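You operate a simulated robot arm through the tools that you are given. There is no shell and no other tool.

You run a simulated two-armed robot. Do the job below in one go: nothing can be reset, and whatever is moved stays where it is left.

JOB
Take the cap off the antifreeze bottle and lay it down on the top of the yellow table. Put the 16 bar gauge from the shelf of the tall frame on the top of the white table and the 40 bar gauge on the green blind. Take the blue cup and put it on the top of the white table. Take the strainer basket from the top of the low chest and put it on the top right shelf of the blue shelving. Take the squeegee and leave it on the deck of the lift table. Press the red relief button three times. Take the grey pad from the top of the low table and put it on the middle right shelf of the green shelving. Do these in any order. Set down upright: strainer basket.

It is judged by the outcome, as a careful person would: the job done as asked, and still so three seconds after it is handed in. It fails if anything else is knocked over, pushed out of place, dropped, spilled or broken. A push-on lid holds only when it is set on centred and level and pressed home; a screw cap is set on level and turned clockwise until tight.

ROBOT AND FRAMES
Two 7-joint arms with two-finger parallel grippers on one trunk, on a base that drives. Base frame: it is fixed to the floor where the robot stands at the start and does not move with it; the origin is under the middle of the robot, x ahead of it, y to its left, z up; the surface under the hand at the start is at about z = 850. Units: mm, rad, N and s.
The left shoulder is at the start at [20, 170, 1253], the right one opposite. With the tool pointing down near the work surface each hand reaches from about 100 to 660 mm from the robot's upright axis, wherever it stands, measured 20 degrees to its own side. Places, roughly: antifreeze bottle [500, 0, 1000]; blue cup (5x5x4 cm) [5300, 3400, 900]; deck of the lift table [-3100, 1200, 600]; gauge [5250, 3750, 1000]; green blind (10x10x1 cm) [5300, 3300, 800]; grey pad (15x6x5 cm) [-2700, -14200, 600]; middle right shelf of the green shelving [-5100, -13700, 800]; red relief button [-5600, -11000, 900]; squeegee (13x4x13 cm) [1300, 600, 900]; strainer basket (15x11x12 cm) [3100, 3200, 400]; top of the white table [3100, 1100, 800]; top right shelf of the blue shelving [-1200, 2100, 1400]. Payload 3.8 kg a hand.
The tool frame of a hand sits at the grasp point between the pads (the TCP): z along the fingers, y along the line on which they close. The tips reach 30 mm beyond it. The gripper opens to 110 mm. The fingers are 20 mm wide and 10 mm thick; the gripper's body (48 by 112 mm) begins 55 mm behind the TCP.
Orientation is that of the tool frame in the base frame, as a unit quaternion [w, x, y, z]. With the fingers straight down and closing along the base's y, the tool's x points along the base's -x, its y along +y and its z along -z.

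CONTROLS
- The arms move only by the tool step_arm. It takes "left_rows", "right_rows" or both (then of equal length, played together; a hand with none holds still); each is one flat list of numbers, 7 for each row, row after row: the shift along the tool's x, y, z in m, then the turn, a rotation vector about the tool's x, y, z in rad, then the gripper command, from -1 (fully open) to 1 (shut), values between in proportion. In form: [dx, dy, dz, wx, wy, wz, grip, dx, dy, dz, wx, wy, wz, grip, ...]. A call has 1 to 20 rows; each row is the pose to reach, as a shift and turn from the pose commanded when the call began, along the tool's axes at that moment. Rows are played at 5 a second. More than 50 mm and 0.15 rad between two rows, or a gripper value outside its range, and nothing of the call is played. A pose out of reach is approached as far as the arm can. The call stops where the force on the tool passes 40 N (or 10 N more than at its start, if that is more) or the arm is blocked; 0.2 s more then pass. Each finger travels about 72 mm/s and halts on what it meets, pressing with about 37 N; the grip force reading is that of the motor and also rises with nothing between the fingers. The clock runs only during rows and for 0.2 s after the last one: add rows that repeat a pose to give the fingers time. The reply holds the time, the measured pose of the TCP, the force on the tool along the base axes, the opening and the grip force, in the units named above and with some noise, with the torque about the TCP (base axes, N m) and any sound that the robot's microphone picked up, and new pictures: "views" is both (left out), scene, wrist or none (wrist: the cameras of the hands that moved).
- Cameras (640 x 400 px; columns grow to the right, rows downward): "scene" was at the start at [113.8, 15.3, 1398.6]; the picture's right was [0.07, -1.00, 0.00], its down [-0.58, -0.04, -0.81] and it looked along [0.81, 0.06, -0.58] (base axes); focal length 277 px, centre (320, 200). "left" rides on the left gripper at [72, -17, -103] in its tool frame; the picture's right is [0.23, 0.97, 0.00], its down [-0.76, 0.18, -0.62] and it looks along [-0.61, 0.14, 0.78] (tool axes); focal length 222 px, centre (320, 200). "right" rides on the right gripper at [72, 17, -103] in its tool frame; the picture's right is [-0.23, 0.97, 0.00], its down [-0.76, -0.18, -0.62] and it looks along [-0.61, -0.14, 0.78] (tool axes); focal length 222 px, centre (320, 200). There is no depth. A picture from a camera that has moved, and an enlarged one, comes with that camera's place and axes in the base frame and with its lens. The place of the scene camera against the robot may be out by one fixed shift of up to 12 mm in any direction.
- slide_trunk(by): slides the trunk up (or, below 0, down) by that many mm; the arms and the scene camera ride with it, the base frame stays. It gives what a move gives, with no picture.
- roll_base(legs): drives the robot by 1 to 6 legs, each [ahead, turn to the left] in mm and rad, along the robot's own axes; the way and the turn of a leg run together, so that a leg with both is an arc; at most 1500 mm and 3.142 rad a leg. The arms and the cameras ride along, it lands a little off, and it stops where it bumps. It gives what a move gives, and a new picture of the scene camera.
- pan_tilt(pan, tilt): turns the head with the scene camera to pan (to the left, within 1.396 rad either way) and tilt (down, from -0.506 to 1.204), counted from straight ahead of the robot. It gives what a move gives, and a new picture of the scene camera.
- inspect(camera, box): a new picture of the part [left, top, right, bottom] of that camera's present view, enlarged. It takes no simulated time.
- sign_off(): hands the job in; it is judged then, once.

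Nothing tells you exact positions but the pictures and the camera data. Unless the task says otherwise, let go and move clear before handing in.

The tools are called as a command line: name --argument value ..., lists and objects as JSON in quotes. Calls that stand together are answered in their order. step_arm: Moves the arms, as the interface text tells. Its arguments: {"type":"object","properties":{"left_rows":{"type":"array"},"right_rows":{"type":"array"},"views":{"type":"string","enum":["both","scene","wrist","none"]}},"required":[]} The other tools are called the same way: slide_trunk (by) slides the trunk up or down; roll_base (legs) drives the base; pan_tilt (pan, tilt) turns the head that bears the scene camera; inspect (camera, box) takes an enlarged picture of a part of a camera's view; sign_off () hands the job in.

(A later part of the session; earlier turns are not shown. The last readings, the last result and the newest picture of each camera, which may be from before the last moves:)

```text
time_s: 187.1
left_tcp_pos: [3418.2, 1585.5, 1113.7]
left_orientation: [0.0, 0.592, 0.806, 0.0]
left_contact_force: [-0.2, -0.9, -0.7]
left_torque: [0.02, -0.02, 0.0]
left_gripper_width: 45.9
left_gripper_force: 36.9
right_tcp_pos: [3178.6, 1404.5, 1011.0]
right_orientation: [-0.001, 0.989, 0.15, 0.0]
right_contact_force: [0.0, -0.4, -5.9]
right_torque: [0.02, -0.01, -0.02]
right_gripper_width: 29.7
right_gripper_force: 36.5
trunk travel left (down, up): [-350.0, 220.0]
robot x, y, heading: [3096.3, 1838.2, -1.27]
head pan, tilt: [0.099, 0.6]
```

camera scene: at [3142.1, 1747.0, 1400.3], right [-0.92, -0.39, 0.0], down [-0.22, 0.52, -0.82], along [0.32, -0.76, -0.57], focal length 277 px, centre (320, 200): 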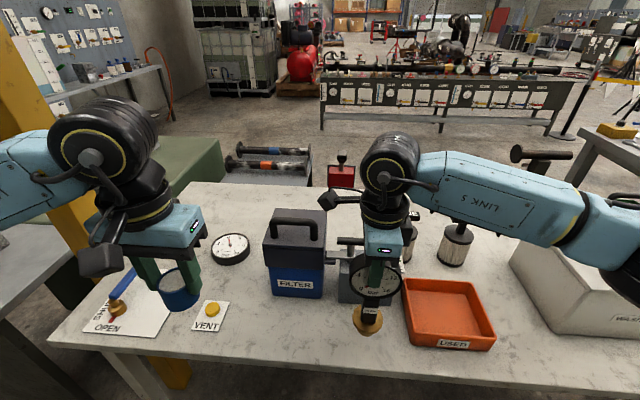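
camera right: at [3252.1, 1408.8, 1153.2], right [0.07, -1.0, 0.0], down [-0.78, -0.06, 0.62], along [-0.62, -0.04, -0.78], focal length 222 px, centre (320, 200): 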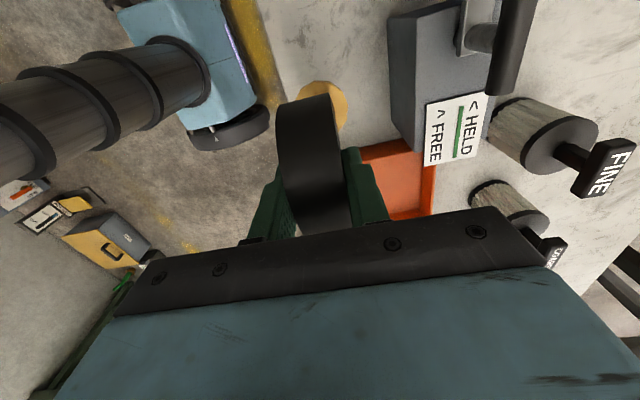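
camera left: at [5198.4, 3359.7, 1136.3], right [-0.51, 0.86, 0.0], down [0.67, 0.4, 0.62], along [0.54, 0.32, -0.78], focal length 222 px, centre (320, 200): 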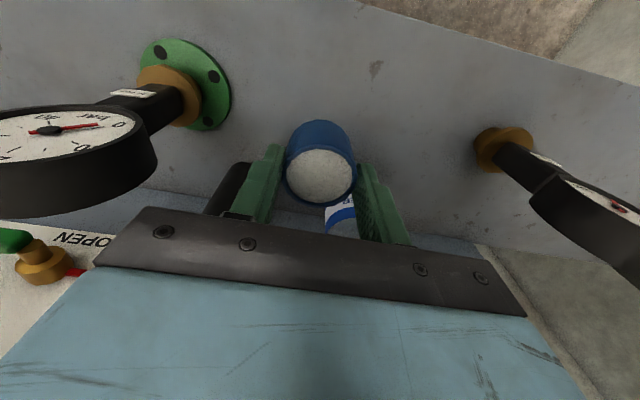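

step_arm --right_rows '[0, 0, 0.003, 0, 0, 0, 1, 0, 0, 0.005, 0, 0, 0, 1, 0, 0, 0.005, 0, 0, 0, 1]' --views "none"

inspect --camera "scene" --box '[300, 240, 440, 360]'

```text
time_s: 187.9
left_tcp_pos: [3417.9, 1584.9, 1113.5]
left_orientation: [0.0, 0.592, 0.806, -0.001]
left_contact_force: [-0.1, 0.5, -1.3]
left_torque: [-0.01, 0.03, -0.01]
left_gripper_width: 45.8
left_gripper_force: 37.6
right_tcp_pos: [3178.0, 1403.7, 1007.2]
right_orientation: [-0.001, 0.989, 0.149, 0.001]
right_contact_force: [-0.8, -0.1, -6.7]
right_torque: [0.02, 0.0, 0.01]
right_gripper_width: 29.9
right_gripper_force: 36.7
trunk travel left (down, up): [-350.0, 220.0]
robot x, y, heading: [3096.8, 1839.2, -1.273]
head pan, tilt: [0.099, 0.6]
```

```text
3.33 times, centred on (370, 300) of scene
camera zoom: at [3141.9, 1746.9, 1400.3], right [-0.92, -0.39, 0.0], down [-0.22, 0.52, -0.82], along [0.32, -0.76, -0.57], focal length 925 px, centre (153, -133)
```

zoom: 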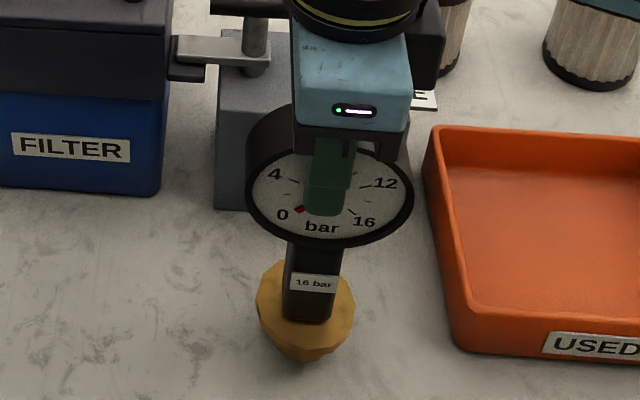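

step_arm --right_rows '[0, 0, 0.003, 0, 0, 0, 1, 0, 0, 0.005, 0, 0, 0, 1, 0, 0, 0.005, 0, 0, 0, 1]' --views "none"

```text
time_s: 188.7
left_tcp_pos: [3417.1, 1585.1, 1113.0]
left_orientation: [0.001, 0.592, 0.806, -0.001]
left_contact_force: [-0.5, 0.6, -0.8]
left_torque: [-0.01, 0.0, 0.04]
left_gripper_width: 46.0
left_gripper_force: 36.9
right_tcp_pos: [3178.1, 1404.6, 1001.2]
right_orientation: [-0.001, 0.989, 0.149, 0.0]
right_contact_force: [0.8, 0.5, -5.2]
right_torque: [0.03, 0.0, 0.0]
right_gripper_width: 29.9
right_gripper_force: 36.9
trunk travel left (down, up): [-350.0, 220.0]
robot x, y, heading: [3097.8, 1839.8, -1.272]
head pan, tilt: [0.099, 0.6]
```

step_arm --right_rows '[0, 0, 0.003, 0, 0, 0, 1, 0, 0, 0.006, 0, 0, 0, 1, 0, 0, 0.006, 0, 0, 0, 1]' --views "none"

inspect --camera "scene" --box '[300, 240, 440, 360]'

```text
time_s: 189.5
left_tcp_pos: [3417.2, 1586.1, 1112.7]
left_orientation: [-0.001, 0.592, 0.806, -0.001]
left_contact_force: [-0.1, -0.3, -1.3]
left_torque: [0.0, -0.01, -0.01]
left_gripper_width: 45.8
left_gripper_force: 37.2
right_tcp_pos: [3179.3, 1404.6, 994.0]
right_orientation: [-0.001, 0.989, 0.149, -0.001]
right_contact_force: [0.3, 0.8, -6.4]
right_torque: [0.0, -0.02, 0.03]
right_gripper_width: 29.6
right_gripper_force: 36.9
trunk travel left (down, up): [-350.0, 220.0]
robot x, y, heading: [3095.1, 1837.1, -1.274]
head pan, tilt: [0.099, 0.6]
```

```text
3.33 times, centred on (370, 300) of scene
camera zoom: at [3141.9, 1747.0, 1400.3], right [-0.92, -0.39, 0.0], down [-0.22, 0.52, -0.82], along [0.32, -0.76, -0.57], focal length 925 px, centre (153, -133)
```

zoom: 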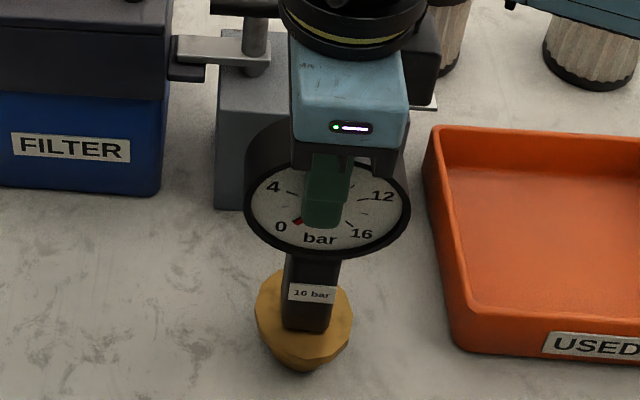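

step_arm --right_rows '[0, 0, 0.003, 0, 0, 0, 1, 0, 0, 0.006, 0, 0, 0, 1, 0, 0, 0.008, 0, 0, 0, 1, 0, 0, 0.008, 0, 0, 0, 1]' --views "none"

inspect --camera "scene" --box '[300, 260, 440, 380]'

```text
time_s: 190.5
left_tcp_pos: [3416.5, 1586.8, 1114.2]
left_orientation: [0.0, 0.591, 0.806, -0.001]
left_contact_force: [-0.1, 0.4, -1.1]
left_torque: [0.02, 0.01, 0.01]
left_gripper_width: 45.9
left_gripper_force: 37.3
right_tcp_pos: [3177.8, 1405.3, 990.4]
right_orientation: [0.002, 0.989, 0.149, 0.001]
right_contact_force: [-3.6, 1.7, 24.2]
right_torque: [0.34, 1.1, 0.02]
right_gripper_width: 30.0
right_gripper_force: 37.4
trunk travel left (down, up): [-350.0, 220.0]
robot x, y, heading: [3095.6, 1839.4, -1.272]
head pan, tilt: [0.099, 0.6]
```

```text
3.33 times, centred on (370, 320) of scene
camera zoom: at [3141.2, 1749.2, 1400.7], right [-0.92, -0.39, 0.0], down [-0.22, 0.52, -0.83], along [0.32, -0.76, -0.56], focal length 925 px, centre (153, -200)
```

zoom: 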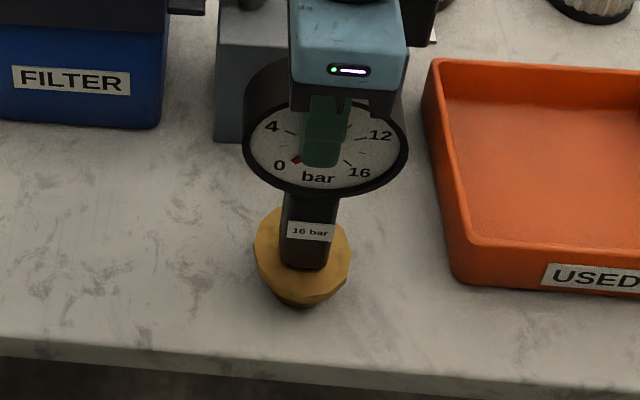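

Contact: the gauge stands on the table. I relieve the push, open gradually and rise.

step_arm --right_rows '[0, 0, -0.003, 0, 0, 0, 1, 0, 0, -0.004, 0, 0, 0, 0.4, 0, 0, -0.004, 0, 0, 0, 0.2, 0, 0, -0.004, 0, 0, 0, 0.0, 0, 0, -0.004, 0, 0, 0, -0.3, 0, 0, -0.03, 0, 0, 0, -0.3, 0, 0, -0.07, 0, 0, 0, -0.3, 0, 0, -0.11, 0, 0, 0, -0.4]' --views "both"

inspect --camera "scene" --box '[240, 220, 440, 380]'

```text
time_s: 192.3
left_tcp_pos: [3417.7, 1586.4, 1113.1]
left_orientation: [0.0, 0.593, 0.806, 0.0]
left_contact_force: [-0.2, 0.1, -1.6]
left_torque: [-0.01, -0.05, 0.01]
left_gripper_width: 45.6
left_gripper_force: 37.2
right_tcp_pos: [3178.4, 1405.0, 1099.4]
right_orientation: [-0.001, 0.989, 0.149, 0.0]
right_contact_force: [-0.6, 0.5, 0.2]
right_torque: [0.0, 0.03, -0.01]
right_gripper_width: 77.0
right_gripper_force: 0.0
trunk travel left (down, up): [-350.0, 220.0]
robot x, y, heading: [3095.7, 1844.5, -1.271]
head pan, tilt: [0.099, 0.6]
camera scene: at [3142.0, 1747.7, 1400.3], right [-0.92, -0.39, 0.0], down [-0.22, 0.52, -0.83], along [0.32, -0.76, -0.56], focal length 277 px, centre (320, 200)
camera right: at [3251.9, 1411.3, 1201.5], right [0.07, -1.0, 0.0], down [-0.78, -0.06, 0.62], along [-0.62, -0.04, -0.78], focal length 222 px, centre (320, 200)
```

scene: 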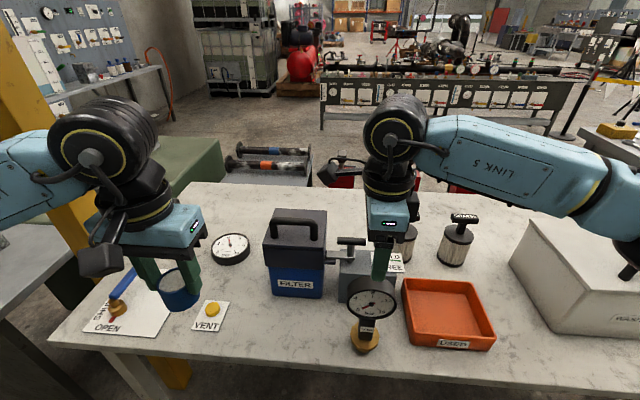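
right: 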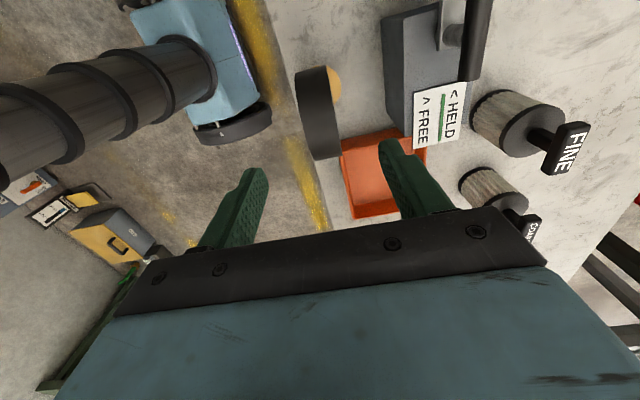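

```text
2.50 times, centred on (340, 300) of scene
camera zoom: at [3142.0, 1747.7, 1400.3], right [-0.92, -0.39, 0.0], down [-0.22, 0.52, -0.83], along [0.32, -0.76, -0.56], focal length 694 px, centre (270, -50)
```

zoom: 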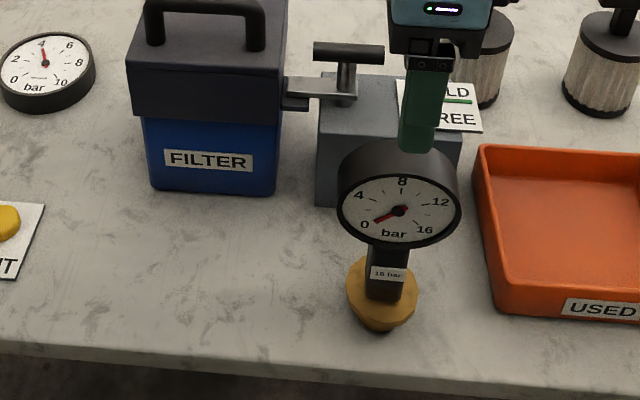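

The 16 bar gauge stands on the white table. I retract the right hand and bring the cup over its spot left of the FILTER box front.

step_arm --right_rows '[0, 0, -0.03, 0, 0, 0, -0.4, -0.02, -0.03, -0.03, 0, 0, 0, -0.6, -0.05, -0.06, -0.03, 0, 0, 0, -1, -0.08, -0.09, -0.03, 0, 0, 0, -1, -0.11, -0.12, -0.03, 0, 0, 0, -1, -0.14, -0.15, -0.03, 0, 0, 0, -1, -0.17, -0.16, -0.03, 0, 0, 0, -1, -0.18, -0.16, -0.03, 0, 0, 0, -1]' --left_rows '[-0.0141, -0.0098, 0.01, 0, 0, 0, 1, -0.0282, -0.0196, 0.025, 0, 0, 0, 1, -0.0423, -0.0294, 0.045, 0, 0, 0, 1, -0.0564, -0.0392, 0.07, 0, 0, 0, 1, -0.0705, -0.049, 0.095, 0, 0, 0, 1, -0.0846, -0.0588, 0.12, 0, 0, 0, 1, -0.0987, -0.0686, 0.145, 0, 0, 0, 1, -0.1128, -0.0784, 0.17, 0, 0, 0, 1]' --views "both"

inspect --camera "scene" --box '[200, 220, 400, 380]'

```text
time_s: 194.1
left_tcp_pos: [3376.8, 1456.0, 942.5]
left_orientation: [0.0, 0.592, 0.806, 0.0]
left_contact_force: [0.4, -0.5, -0.8]
left_torque: [0.02, 0.03, 0.01]
left_gripper_width: 45.6
left_gripper_force: 36.5
right_tcp_pos: [2960.4, 1504.4, 1126.8]
right_orientation: [0.0, 0.989, 0.15, 0.0]
right_contact_force: [0.0, -0.6, -0.1]
right_torque: [-0.02, 0.01, -0.01]
right_gripper_width: 109.9
right_gripper_force: 0.1
trunk travel left (down, up): [-350.0, 220.0]
robot x, y, heading: [3096.2, 1842.2, -1.272]
head pan, tilt: [0.099, 0.6]
camera scene: at [3141.9, 1746.9, 1400.3], right [-0.92, -0.39, 0.0], down [-0.22, 0.52, -0.82], along [0.32, -0.76, -0.57], focal length 277 px, centre (320, 200)
camera right: at [3033.0, 1509.6, 1230.4], right [0.07, -1.0, 0.0], down [-0.78, -0.06, 0.62], along [-0.62, -0.04, -0.78], focal length 222 px, centre (320, 200)
camera left: at [3340.3, 1519.2, 1045.3], right [0.86, 0.51, 0.0], down [0.4, -0.67, 0.62], along [0.32, -0.54, -0.78], focal length 222 px, centre (320, 200)
```

scene: 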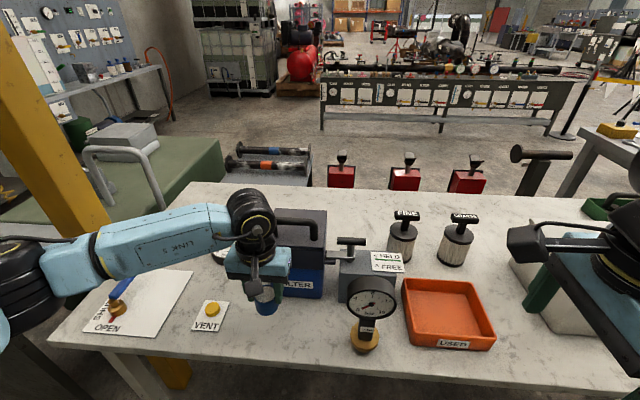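
right: 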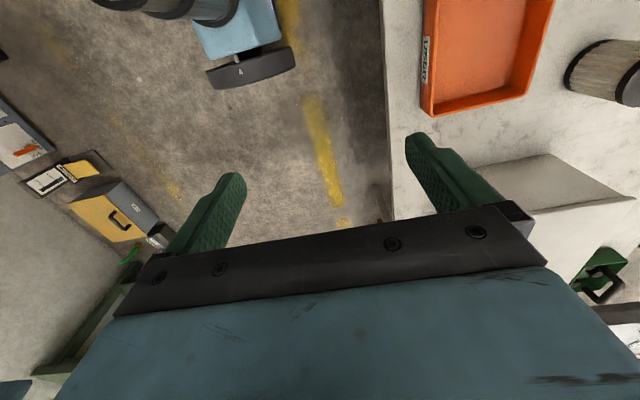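
left: 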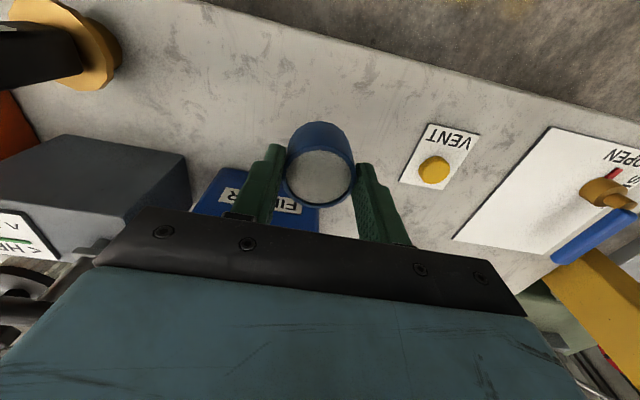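

```text
2.50 times, centred on (300, 300) of scene
camera zoom: at [3141.9, 1746.9, 1400.3], right [-0.92, -0.39, 0.0], down [-0.22, 0.52, -0.82], along [0.32, -0.76, -0.57], focal length 694 px, centre (370, -50)
```

zoom: 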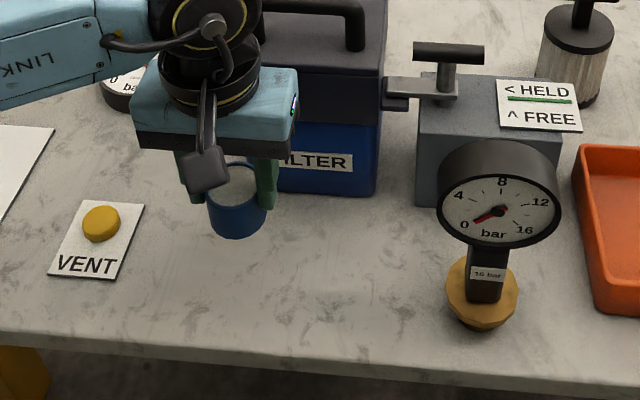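

The cup hangs over a free patch; I shift it 15 mm toward me for clearance from the FILTER box and lower it.

step_arm --left_rows '[0.008, 0, 0.02, 0, 0, 0, 1, 0.015, 0, 0.045, 0, 0, 0, 1, 0.015, 0, 0.065, 0, 0, 0, 1, 0.015, 0, 0.08, 0, 0, 0, 1, 0.015, 0, 0.08, 0, 0, 0, 1]' --views "wrist"

inspect --camera "scene" --box '[200, 220, 400, 380]'

```text
time_s: 195.3
left_tcp_pos: [3372.0, 1469.7, 863.7]
left_orientation: [0.0, 0.592, 0.806, 0.0]
left_contact_force: [0.2, -0.3, -0.5]
left_torque: [0.02, 0.0, 0.01]
left_gripper_width: 45.7
left_gripper_force: 37.3
right_tcp_pos: [2959.9, 1505.7, 1126.6]
right_orientation: [0.0, 0.989, 0.149, 0.0]
right_contact_force: [0.3, -0.8, 0.4]
right_torque: [0.02, -0.01, -0.03]
right_gripper_width: 110.1
right_gripper_force: 0.0
trunk travel left (down, up): [-350.0, 220.0]
robot x, y, heading: [3098.7, 1844.6, -1.271]
head pan, tilt: [0.099, 0.6]
camera left: at [3335.2, 1534.0, 966.0], right [0.86, 0.51, 0.0], down [0.4, -0.67, 0.62], along [0.32, -0.54, -0.78], focal length 222 px, centre (320, 200)
```

left: 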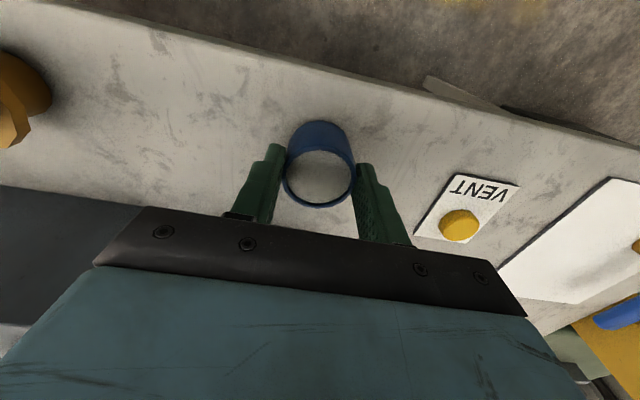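

```text
2.50 times, centred on (300, 300) of scene
camera zoom: at [3141.9, 1747.4, 1400.3], right [-0.92, -0.39, 0.0], down [-0.22, 0.52, -0.83], along [0.32, -0.76, -0.56], focal length 694 px, centre (370, -50)
```

zoom: 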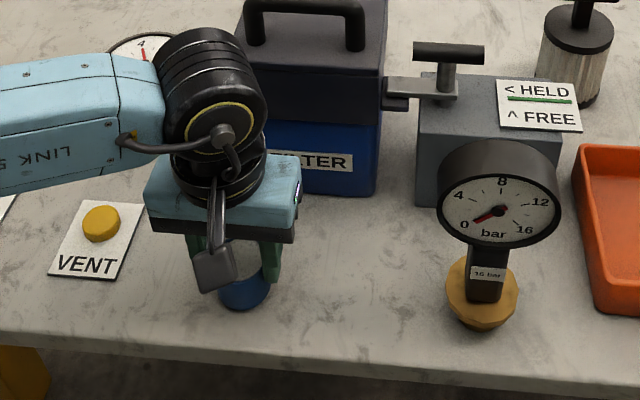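

step_arm --left_rows '[0, 0, 0.004, 0, 0, 0, 1, 0, 0, 0.007, 0, 0, 0, 1, 0, 0, 0.007, 0, 0, 0, 1]' --views "none"

```text
time_s: 196.1
left_tcp_pos: [3371.0, 1469.0, 857.3]
left_orientation: [0.001, 0.592, 0.806, -0.001]
left_contact_force: [0.4, -0.1, -0.9]
left_torque: [0.01, 0.0, 0.03]
left_gripper_width: 46.1
left_gripper_force: 37.0
right_tcp_pos: [2959.5, 1504.4, 1126.0]
right_orientation: [-0.001, 0.989, 0.15, 0.001]
right_contact_force: [-0.3, 0.9, -0.4]
right_torque: [0.02, 0.01, 0.0]
right_gripper_width: 110.0
right_gripper_force: 0.1
trunk travel left (down, up): [-350.0, 220.0]
robot x, y, heading: [3098.4, 1839.1, -1.265]
head pan, tilt: [0.099, 0.6]
```

step_arm --left_rows '[0, 0, 0.002, 0, 0, 0, 1, 0, 0, 0.004, 0, 0, 0, 1, 0, 0, 0.005, 0, 0, 0, 1, 0, 0, 0.005, 0, 0, 0, 1]' --views "none"

```text
time_s: 197.1
left_tcp_pos: [3371.4, 1470.4, 852.9]
left_orientation: [0.001, 0.592, 0.806, 0.0]
left_contact_force: [2.2, 3.2, 16.5]
left_torque: [0.3, -0.12, 0.02]
left_gripper_width: 45.6
left_gripper_force: 36.3
right_tcp_pos: [2958.6, 1504.1, 1127.6]
right_orientation: [0.0, 0.989, 0.15, 0.0]
right_contact_force: [-0.6, -0.1, 0.0]
right_torque: [-0.01, 0.0, -0.01]
right_gripper_width: 110.0
right_gripper_force: 0.0
trunk travel left (down, up): [-350.0, 220.0]
robot x, y, heading: [3094.6, 1843.5, -1.275]
head pan, tilt: [0.099, 0.6]
```

The cup has touched down. I relieve, open gently and rise.

step_arm --left_rows '[0, 0, -0.002, 0, 0, 0, 1, 0, 0, -0.002, 0, 0, 0, 0.1, 0, 0, -0.002, 0, 0, 0, -0.05, 0, 0, -0.002, 0, 0, 0, -0.3, 0, 0, -0.03, 0, 0, 0, -0.3, 0, 0, -0.07, 0, 0, 0, -0.3, 0, 0, -0.11, 0, 0, 0, -0.5, 0.02, 0, -0.15, 0, 0, 0, -1, 0.05, 0, -0.19, 0, 0, 0, -1, 0.08, 0.03, -0.23, 0, 0, 0, -1]' --views "both"

inspect --camera "scene" --box '[200, 220, 400, 380]'

```text
refused: row 10 steps farther than a row can; nothing moved
```

```text
2.50 times, centred on (300, 300) of scene
camera zoom: at [3141.4, 1748.7, 1400.6], right [-0.92, -0.39, 0.0], down [-0.22, 0.52, -0.83], along [0.32, -0.76, -0.56], focal length 694 px, centre (370, -50)
```

zoom: 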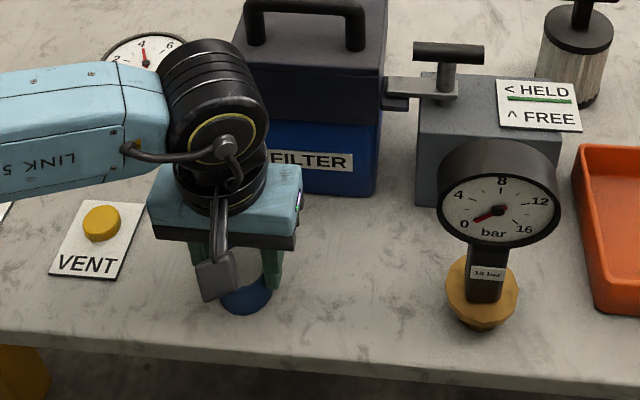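

The call was refused for one step being too long, nothing moved. I repeat it with smaller steps.

step_arm --left_rows '[0, 0, -0.002, 0, 0, 0, 1, 0, 0, -0.002, 0, 0, 0, 0.1, 0, 0, -0.002, 0, 0, 0, -0.05, 0, 0, -0.002, 0, 0, 0, -0.3, 0, 0, -0.03, 0, 0, 0, -0.3, 0, 0, -0.07, 0, 0, 0, -0.3, 0, 0, -0.11, 0, 0, 0, -0.5, 0.015, 0, -0.15, 0, 0, 0, -1, 0.03, 0.01, -0.19, 0, 0, 0, -1, 0.05, 0.02, -0.225, 0, 0, 0, -1]' --views "both"

inspect --camera "scene" --box '[200, 220, 400, 380]'

```text
time_s: 199.3
left_tcp_pos: [3376.5, 1524.3, 1077.6]
left_orientation: [0.001, 0.592, 0.806, 0.0]
left_contact_force: [0.8, 1.2, -0.2]
left_torque: [0.0, 0.01, -0.03]
left_gripper_width: 110.3
left_gripper_force: 0.0
right_tcp_pos: [2959.5, 1504.6, 1126.7]
right_orientation: [0.0, 0.989, 0.149, 0.0]
right_contact_force: [-0.5, 0.4, -0.3]
right_torque: [-0.02, 0.02, 0.01]
right_gripper_width: 110.2
right_gripper_force: 0.1
trunk travel left (down, up): [-350.0, 220.0]
robot x, y, heading: [3098.2, 1842.1, -1.268]
head pan, tilt: [0.099, 0.6]
camera scene: at [3141.7, 1748.0, 1400.4], right [-0.92, -0.39, 0.0], down [-0.22, 0.52, -0.83], along [0.32, -0.76, -0.56], focal length 277 px, centre (320, 200)
camera left: at [3339.4, 1588.3, 1179.5], right [0.86, 0.51, 0.0], down [0.4, -0.67, 0.62], along [0.32, -0.54, -0.78], focal length 222 px, centre (320, 200)
```

scene: 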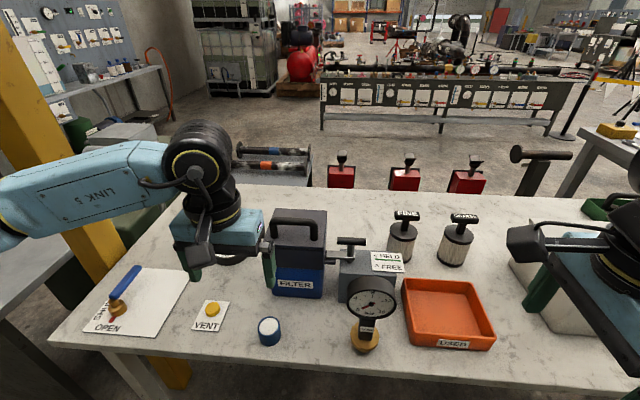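
left: 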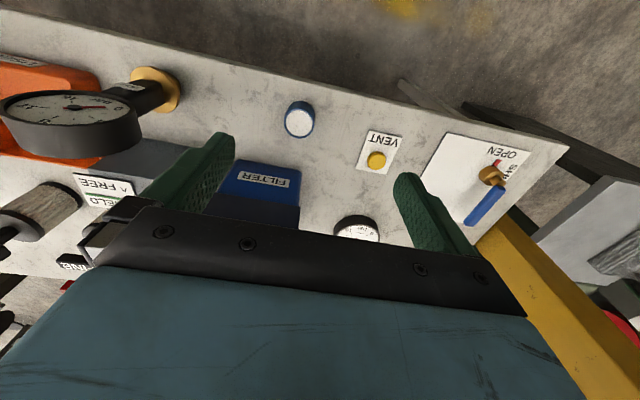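

```text
2.50 times, centred on (300, 300) of scene
camera zoom: at [3141.7, 1748.0, 1400.4], right [-0.92, -0.39, 0.0], down [-0.22, 0.52, -0.83], along [0.32, -0.76, -0.56], focal length 694 px, centre (370, -50)
```

zoom: 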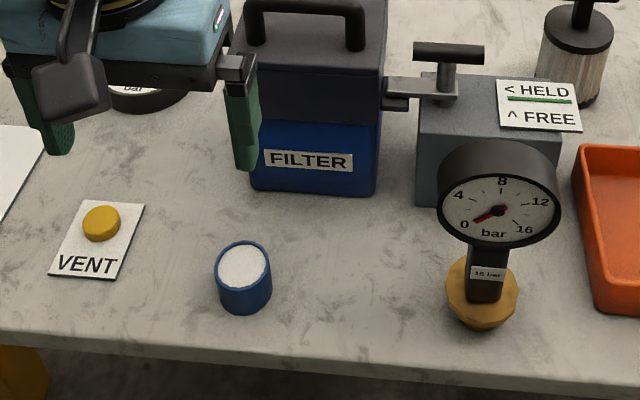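

The cup stands on the white table. Next is the strainer basket on the low chest across the aisle: I back off and turn round to look at it.

step_arm --left_rows '[0.01, 0.01, -0.03, 0, 0, 0, -1, 0.02, 0.02, -0.06, 0, 0, 0, -1, 0.02, 0.03, -0.09, 0, 0, 0, -1]' --right_rows '[0, 0, -0.02, 0, 0, -0.14, -1, 0, 0, -0.04, 0, 0, -0.28, -1, 0, 0, -0.06, 0, 0, -0.42, -1]' --views "none"

roll_base --legs '[[-300, 0], [0, 3.13]]'

```text
time_s: 200.1
left_tcp_pos: [3399.2, 1551.9, 1166.6]
left_orientation: [0.0, 0.592, 0.806, 0.001]
left_contact_force: [0.6, 0.9, -0.6]
left_torque: [-0.01, -0.02, -0.01]
left_gripper_width: 109.6
left_gripper_force: 0.0
right_tcp_pos: [2958.7, 1504.9, 1187.8]
right_orientation: [0.0, 0.935, 0.354, 0.0]
right_contact_force: [-0.6, -0.5, -0.3]
right_torque: [-0.05, -0.03, 0.0]
right_gripper_width: 110.1
right_gripper_force: 0.1
trunk travel left (down, up): [-350.0, 220.0]
robot x, y, heading: [3098.6, 1840.7, -1.267]
head pan, tilt: [0.099, 0.6]
```

```text
time_s: 209.5
left_tcp_pos: [2705.9, 2417.1, 1167.2]
left_orientation: [0.0, 0.804, -0.595, 0.0]
left_contact_force: [0.0, -0.8, 0.7]
left_torque: [0.01, 0.0, 0.01]
left_gripper_width: 109.8
left_gripper_force: 0.0
right_tcp_pos: [3145.6, 2462.6, 1187.5]
right_orientation: [0.0, -0.35, 0.937, -0.001]
right_contact_force: [0.1, 0.7, -0.3]
right_torque: [-0.02, -0.01, 0.04]
right_gripper_width: 110.1
right_gripper_force: 0.1
trunk travel left (down, up): [-350.0, 220.0]
robot x, y, heading: [3005.2, 2125.4, 1.865]
head pan, tilt: [0.099, 0.6]
camera scene: at [2972.7, 2236.9, 1400.3], right [0.92, 0.38, 0.0], down [0.22, -0.52, -0.83], along [-0.32, 0.76, -0.56], focal length 277 px, centre (320, 200)
```

scene: 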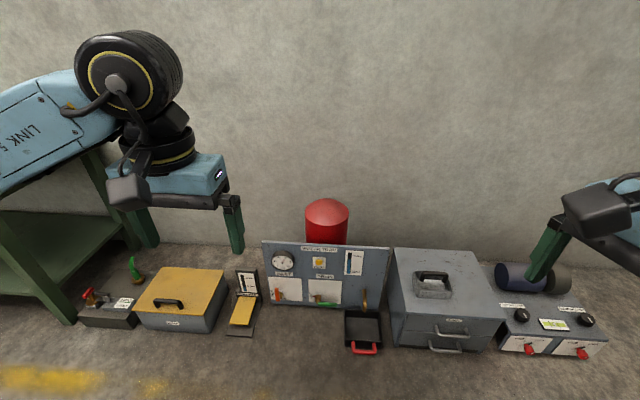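

I see the chest with the basket slightly to the right. I zoom to study the basket and its handle.

inspect --camera "scene" --box '[380, 240, 520, 360]'

pan_tilt --pan -0.25 --tilt 0.75

inspect --camera "scene" --box '[240, 160, 420, 300]'

```text
3.33 times, centred on (450, 300) of scene
camera zoom: at [2972.7, 2236.9, 1400.3], right [0.92, 0.38, 0.0], down [0.22, -0.52, -0.83], along [-0.32, 0.76, -0.56], focal length 925 px, centre (-113, -133)
```

zoom: 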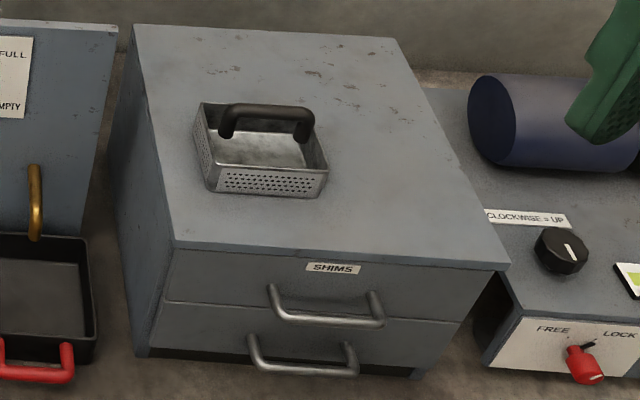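

```text
time_s: 210.3
left_tcp_pos: [2707.1, 2416.9, 1166.2]
left_orientation: [0.0, 0.805, -0.594, 0.0]
left_contact_force: [-0.5, -0.4, 0.8]
left_torque: [0.01, -0.05, 0.03]
left_gripper_width: 109.9
left_gripper_force: 0.0
right_tcp_pos: [3146.4, 2462.6, 1187.8]
right_orientation: [0.001, -0.351, 0.936, -0.001]
right_contact_force: [0.1, 0.5, 0.1]
right_torque: [-0.02, -0.03, 0.02]
right_gripper_width: 109.8
right_gripper_force: 0.1
trunk travel left (down, up): [-350.0, 220.0]
robot x, y, heading: [3007.5, 2124.2, 1.863]
head pan, tilt: [-0.25, 0.75]
camera scene: at [3002.8, 2238.1, 1387.5], right [1.0, 0.05, 0.0], down [0.03, -0.68, -0.73], along [-0.03, 0.73, -0.68], focal length 277 px, centre (320, 200)
```

scene: 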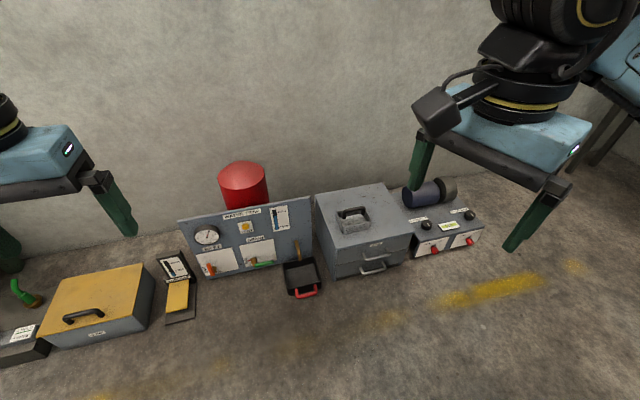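

```text
2.86 times, centred on (330, 230) of scene
camera zoom: at [3002.8, 2238.1, 1387.5], right [1.0, 0.05, 0.0], down [0.03, -0.68, -0.73], along [-0.03, 0.73, -0.68], focal length 793 px, centre (291, 114)
```

zoom: 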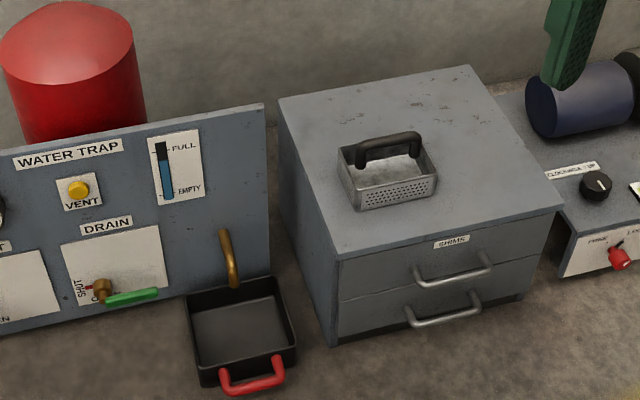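

The basket has an arch handle whose bar runs parallel to the chest front, at about (3126, 3189, z ≈ 440). I drive closer, leaving room for the drip tray on the floor.

roll_base --legs '[[0, -0.582], [550, 0], [0, 0.584]]'

pan_tilt --pan -0.2 --tilt 1.0

```text
time_s: 216.7
left_tcp_pos: [2863.1, 2943.1, 1166.4]
left_orientation: [0.0, 0.805, -0.594, 0.0]
left_contact_force: [0.0, 0.6, 0.2]
left_torque: [-0.03, -0.02, 0.01]
left_gripper_width: 110.0
left_gripper_force: 0.0
right_tcp_pos: [3302.8, 2988.9, 1188.8]
right_orientation: [0.0, -0.35, 0.937, 0.0]
right_contact_force: [0.1, -0.4, -0.4]
right_torque: [-0.01, -0.02, -0.01]
right_gripper_width: 110.1
right_gripper_force: 0.1
trunk travel left (down, up): [-350.0, 220.0]
robot x, y, heading: [3163.1, 2655.4, 1.87]
head pan, tilt: [-0.25, 0.75]
camera scene: at [3160.0, 2764.4, 1387.4], right [1.0, 0.05, 0.0], down [0.03, -0.68, -0.73], along [-0.03, 0.73, -0.68], focal length 277 px, centre (320, 200)
```

scene: 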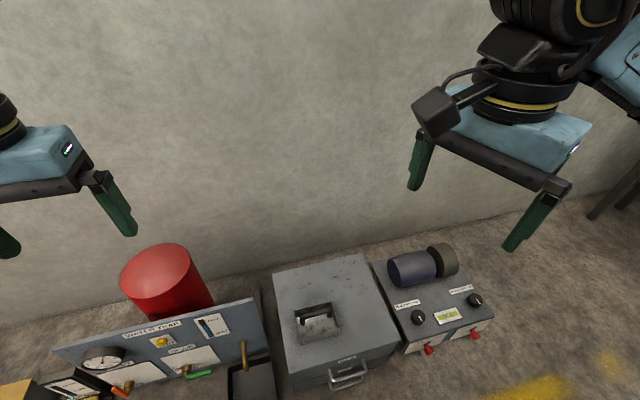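

```text
time_s: 217.5
left_tcp_pos: [2864.6, 2943.0, 1166.2]
left_orientation: [0.0, 0.805, -0.594, 0.0]
left_contact_force: [-0.1, 0.6, -0.1]
left_torque: [0.03, 0.0, -0.02]
left_gripper_width: 110.1
left_gripper_force: 0.0
right_tcp_pos: [3303.1, 2988.8, 1188.1]
right_orientation: [0.001, -0.35, 0.937, 0.0]
right_contact_force: [0.1, -0.8, -0.2]
right_torque: [0.01, 0.0, -0.02]
right_gripper_width: 110.0
right_gripper_force: 0.0
trunk travel left (down, up): [-350.0, 220.0]
robot x, y, heading: [3164.6, 2653.6, 1.865]
head pan, tilt: [-0.201, 1.0]
camera scene: at [3157.6, 2751.1, 1368.3], right [1.0, 0.1, 0.0], down [0.08, -0.84, -0.54], along [-0.05, 0.54, -0.84], focal length 277 px, centre (320, 200)
```

scene: 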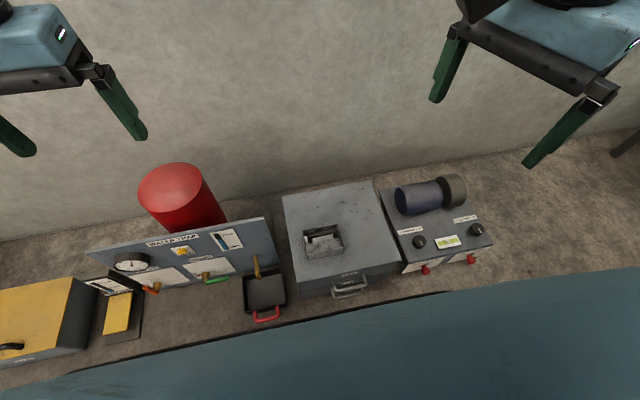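

inspect --camera "scene" --box '[270, 180, 400, 300]'

slide_trunk --by -345

inspect --camera "scene" --box '[240, 140, 440, 300]'

```text
3.33 times, centred on (335, 240) of scene
camera zoom: at [3157.6, 2751.1, 1368.3], right [1.0, 0.1, 0.0], down [0.08, -0.84, -0.54], along [-0.05, 0.54, -0.84], focal length 925 px, centre (270, 67)
```

zoom: 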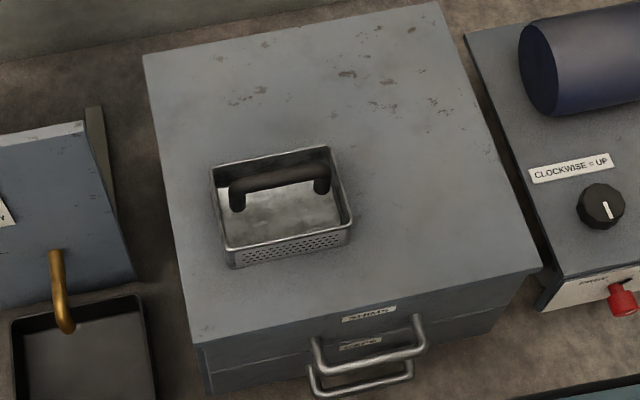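

```text
time_s: 220.9
left_tcp_pos: [2863.4, 2942.4, 820.9]
left_orientation: [0.0, 0.805, -0.594, 0.0]
left_contact_force: [-0.3, -0.3, -0.2]
left_torque: [0.0, -0.02, -0.01]
left_gripper_width: 110.0
left_gripper_force: 0.0
right_tcp_pos: [3303.4, 2987.1, 842.4]
right_orientation: [0.0, -0.351, 0.936, -0.001]
right_contact_force: [0.6, 0.7, -0.5]
right_torque: [-0.01, 0.01, 0.02]
right_gripper_width: 110.1
right_gripper_force: 0.0
trunk travel left (down, up): [-5.0, 565.0]
robot x, y, heading: [3167.4, 2655.2, 1.868]
head pan, tilt: [-0.201, 1.0]
```

```text
2.50 times, centred on (340, 220) of scene
camera zoom: at [3157.6, 2751.0, 1023.4], right [1.0, 0.1, 0.0], down [0.08, -0.84, -0.54], along [-0.05, 0.54, -0.84], focal length 694 px, centre (270, 150)
```

zoom: 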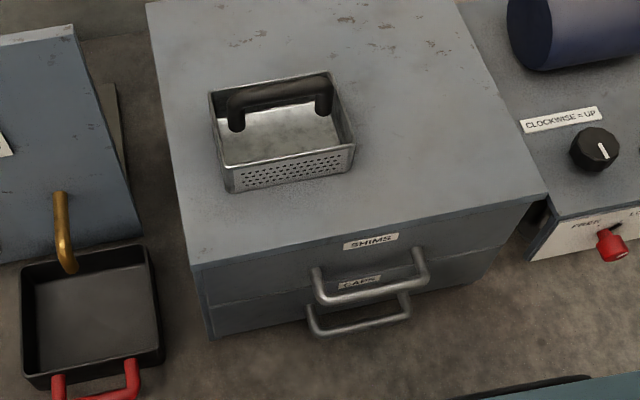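

The trunk is down and I've triangulated the handle bar at about (3132, 3209, z ≈ 430), running at ~15°. I bring the right hand above it with the fingers across the bar.

step_arm --right_rows '[-0.0017, 0.028, 0.0302, 0, 0, 0.0457, -1, -0.0033, 0.056, 0.0605, 0, 0, 0.0914, -1, -0.005, 0.084, 0.0907, 0, 0, 0.1371, -1, -0.0066, 0.112, 0.121, 0, 0, 0.1828, -1, -0.0083, 0.14, 0.1512, 0, 0, 0.2285, -1, -0.01, 0.1679, 0.1814, 0, 0, 0.2742, -1, -0.0116, 0.1959, 0.2117, 0, 0, 0.3199, -1, -0.0133, 0.2239, 0.2419, 0, 0, 0.3656, -1, -0.0149, 0.2519, 0.2722, 0, 0, 0.4113, -1, -0.0166, 0.2799, 0.3024, 0, 0, 0.457, -1, -0.0166, 0.2799, 0.3024, 0, 0, 0.457, -1]' --views "both"

inspect --camera "right" --box '[200, 30, 460, 200]'

```text
time_s: 223.3
left_tcp_pos: [2863.7, 2944.4, 821.5]
left_orientation: [0.0, 0.805, -0.593, -0.001]
left_contact_force: [0.1, -0.6, 0.9]
left_torque: [-0.02, -0.01, -0.01]
left_gripper_width: 110.1
left_gripper_force: 0.1
right_tcp_pos: [3131.6, 3210.3, 540.4]
right_orientation: [0.0, -0.128, 0.992, -0.001]
right_contact_force: [-0.1, 0.2, -0.6]
right_torque: [0.0, 0.01, -0.03]
right_gripper_width: 109.9
right_gripper_force: 0.0
trunk travel left (down, up): [-5.0, 565.0]
robot x, y, heading: [3166.1, 2652.4, 1.867]
head pan, tilt: [-0.201, 1.0]
camera scene: at [3157.5, 2751.1, 1023.3], right [1.0, 0.1, 0.0], down [0.08, -0.84, -0.54], along [-0.05, 0.54, -0.84], focal length 277 px, centre (320, 200)
camera right: at [3057.5, 3208.8, 643.7], right [-0.03, 1.0, 0.0], down [0.78, 0.02, 0.62], along [0.62, 0.02, -0.78], focal length 222 px, centre (320, 200)
```

scene: 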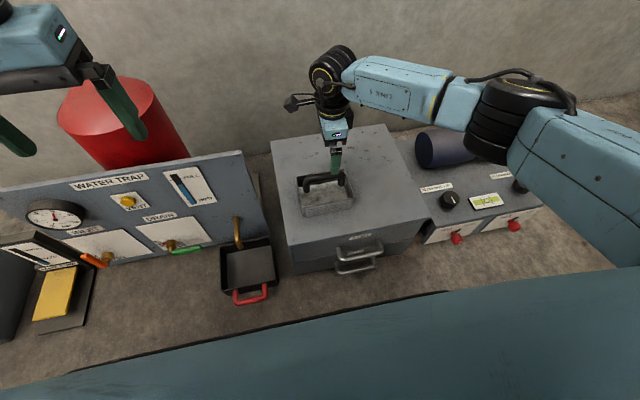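
right: 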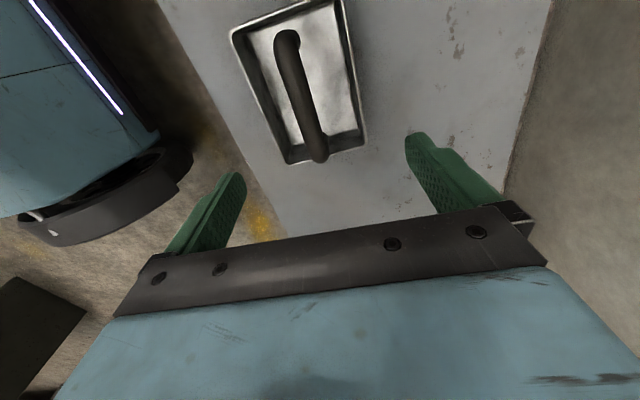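

```text
2.35 times, centred on (330, 115) of right
camera zoom: at [3057.5, 3208.8, 643.7], right [-0.03, 1.0, 0.0], down [0.78, 0.02, 0.62], along [0.62, 0.02, -0.78], focal length 523 px, centre (296, 400)
```

zoom: 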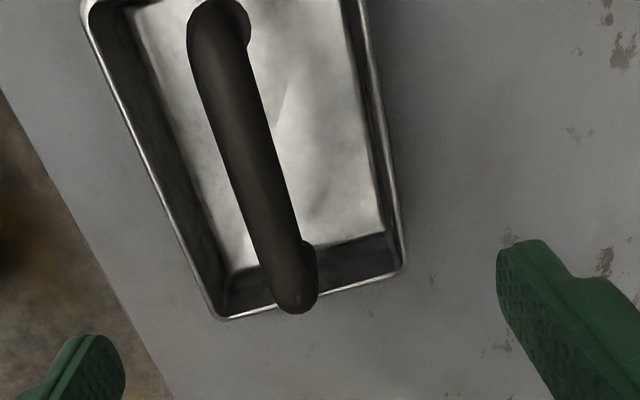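

The bar lies about 11 mm toward me and 14 mm to the left of the hand. I correct, lower partway, and check again.

step_arm --right_rows '[0.007, -0.0055, 0.015, 0, 0, -0.018, -1, 0.014, -0.011, 0.035, 0, 0, -0.035, -1, 0.014, -0.011, 0.06, 0, 0, -0.035, -1, 0.014, -0.011, 0.06, 0, 0, -0.035, -1]' --views "wrist"

inspect --camera "right" --box '[200, 30, 460, 200]'

inspect --camera "scene" --box '[270, 100, 400, 250]'

```text
time_s: 224.3
left_tcp_pos: [2863.5, 2943.4, 821.7]
left_orientation: [-0.001, 0.805, -0.594, -0.001]
left_contact_force: [0.7, 1.0, -0.3]
left_torque: [-0.01, 0.01, 0.01]
left_gripper_width: 110.1
left_gripper_force: 0.1
right_tcp_pos: [3121.3, 3194.6, 479.7]
right_orientation: [0.0, -0.147, 0.989, -0.001]
right_contact_force: [0.3, 0.1, 0.2]
right_torque: [0.01, 0.0, -0.03]
right_gripper_width: 109.9
right_gripper_force: 0.1
trunk travel left (down, up): [-5.0, 565.0]
robot x, y, heading: [3167.6, 2655.1, 1.864]
head pan, tilt: [-0.201, 1.0]
camera right: at [3047.2, 3191.1, 582.7], right [-0.07, 1.0, 0.0], down [0.78, 0.05, 0.62], along [0.62, 0.04, -0.78], focal length 222 px, centre (320, 200)
```

right: 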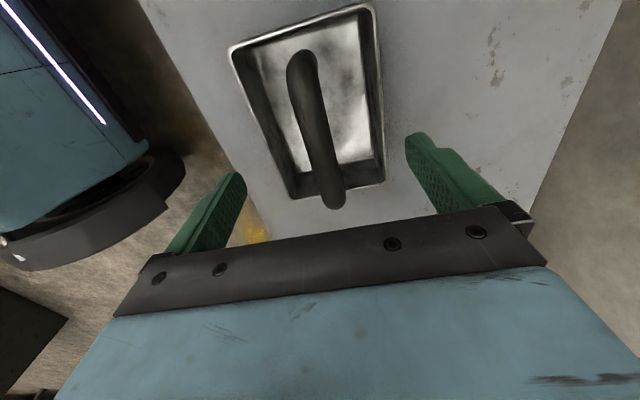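

```text
2.35 times, centred on (330, 115) of right
camera zoom: at [3047.2, 3191.1, 582.7], right [-0.07, 1.0, 0.0], down [0.78, 0.05, 0.62], along [0.62, 0.04, -0.78], focal length 523 px, centre (296, 400)
```

zoom: 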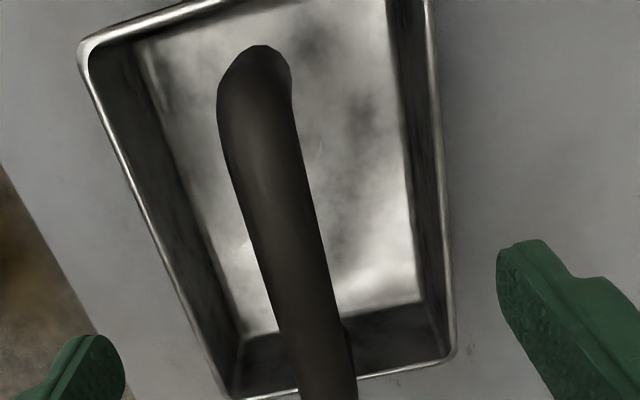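

```text
2.67 times, centred on (335, 175) of scene
camera zoom: at [3157.6, 2751.1, 1023.3], right [1.0, 0.1, 0.0], down [0.08, -0.84, -0.54], along [-0.05, 0.54, -0.84], focal length 740 px, centre (280, 267)
```

zoom: 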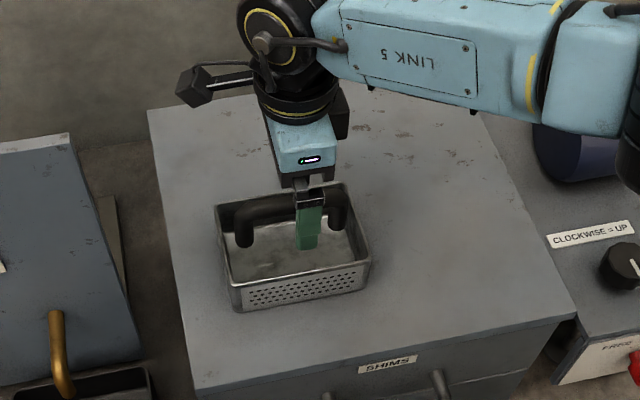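

The bar is now centred between the fingers. I pre-close to about 50 mm so that the tips stay inside the basket rim, lower to the bar and grip it.

step_arm --right_rows '[0.003, 0, 0, 0, 0, 0, -0.3, 0.003, 0, 0, 0, 0, 0, 0.1, 0.003, 0, 0.02, 0, 0, 0, 0.1, 0.003, 0, 0.04, 0, 0, 0, 0.1, 0.003, 0, 0.05, 0, 0, 0, 0.1, 0.003, 0, 0.05, 0, 0, 0, 0.1]' --views "none"

inspect --camera "scene" --box '[270, 100, 400, 250]'

inspect --camera "right" --box '[200, 30, 460, 200]'

```text
time_s: 225.7
left_tcp_pos: [2863.7, 2943.4, 822.1]
left_orientation: [0.0, 0.805, -0.594, 0.0]
left_contact_force: [0.9, -0.3, -0.1]
left_torque: [0.04, -0.01, -0.01]
left_gripper_width: 110.1
left_gripper_force: 0.0
right_tcp_pos: [3119.1, 3194.8, 430.3]
right_orientation: [0.0, -0.147, 0.989, -0.001]
right_contact_force: [-0.7, -0.7, 0.2]
right_torque: [-0.02, -0.02, 0.0]
right_gripper_width: 49.6
right_gripper_force: 0.1
trunk travel left (down, up): [-5.0, 565.0]
robot x, y, heading: [3166.1, 2651.7, 1.868]
head pan, tilt: [-0.201, 1.0]
```

```text
2.67 times, centred on (335, 175) of scene
camera zoom: at [3157.6, 2751.1, 1023.3], right [1.0, 0.1, 0.0], down [0.08, -0.84, -0.54], along [-0.05, 0.54, -0.84], focal length 740 px, centre (280, 267)
```

zoom: 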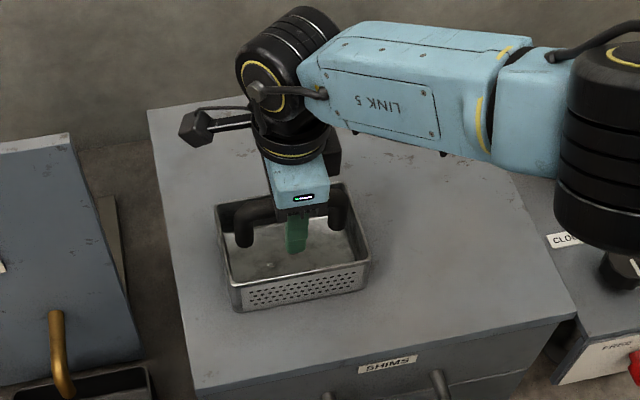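

```text
2.35 times, centred on (330, 115) of right
camera zoom: at [3044.1, 3190.8, 533.1], right [-0.07, 1.0, 0.0], down [0.78, 0.05, 0.62], along [0.62, 0.04, -0.78], focal length 523 px, centre (296, 400)
```

zoom: 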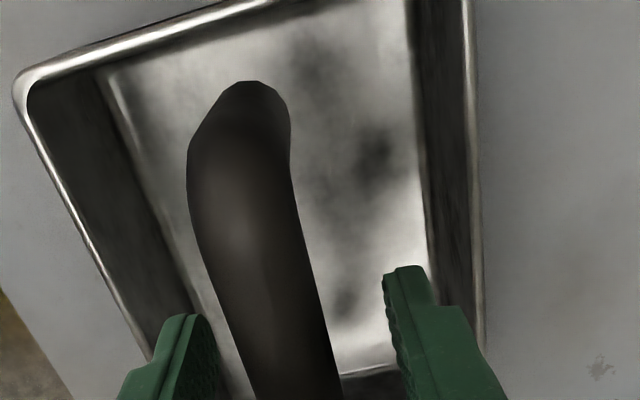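

The bar sits between the fingers. I close on it.

step_arm --right_rows '[0, 0, 0, 0, 0, 0, 0.3, 0, 0, 0, 0, 0, 0.5, 0, 0, 0, 0, 0, 0, 1, 0, 0, 0, 0, 0, 0, 1, 0, 0, 0, 0, 0, 0, 1, 0, 0, -0.015, 0, 0, 0, 1, 0, 0, -0.03, 0, 0, 0, 1, 0, 0, -0.03, 0, 0, 0, 1]' --views "both"

inspect --camera "scene" --box '[270, 100, 400, 250]'

```text
refused: rows must hold 7 numbers for each row
```

```text
2.67 times, centred on (335, 175) of scene
camera zoom: at [3157.6, 2751.1, 1023.3], right [1.0, 0.1, 0.0], down [0.08, -0.84, -0.54], along [-0.05, 0.54, -0.84], focal length 740 px, centre (280, 267)
```

zoom: 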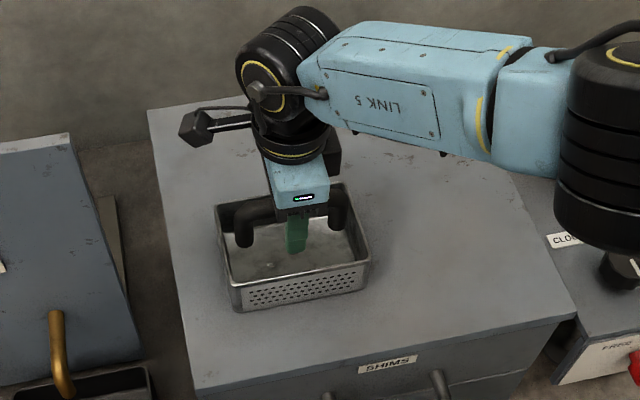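

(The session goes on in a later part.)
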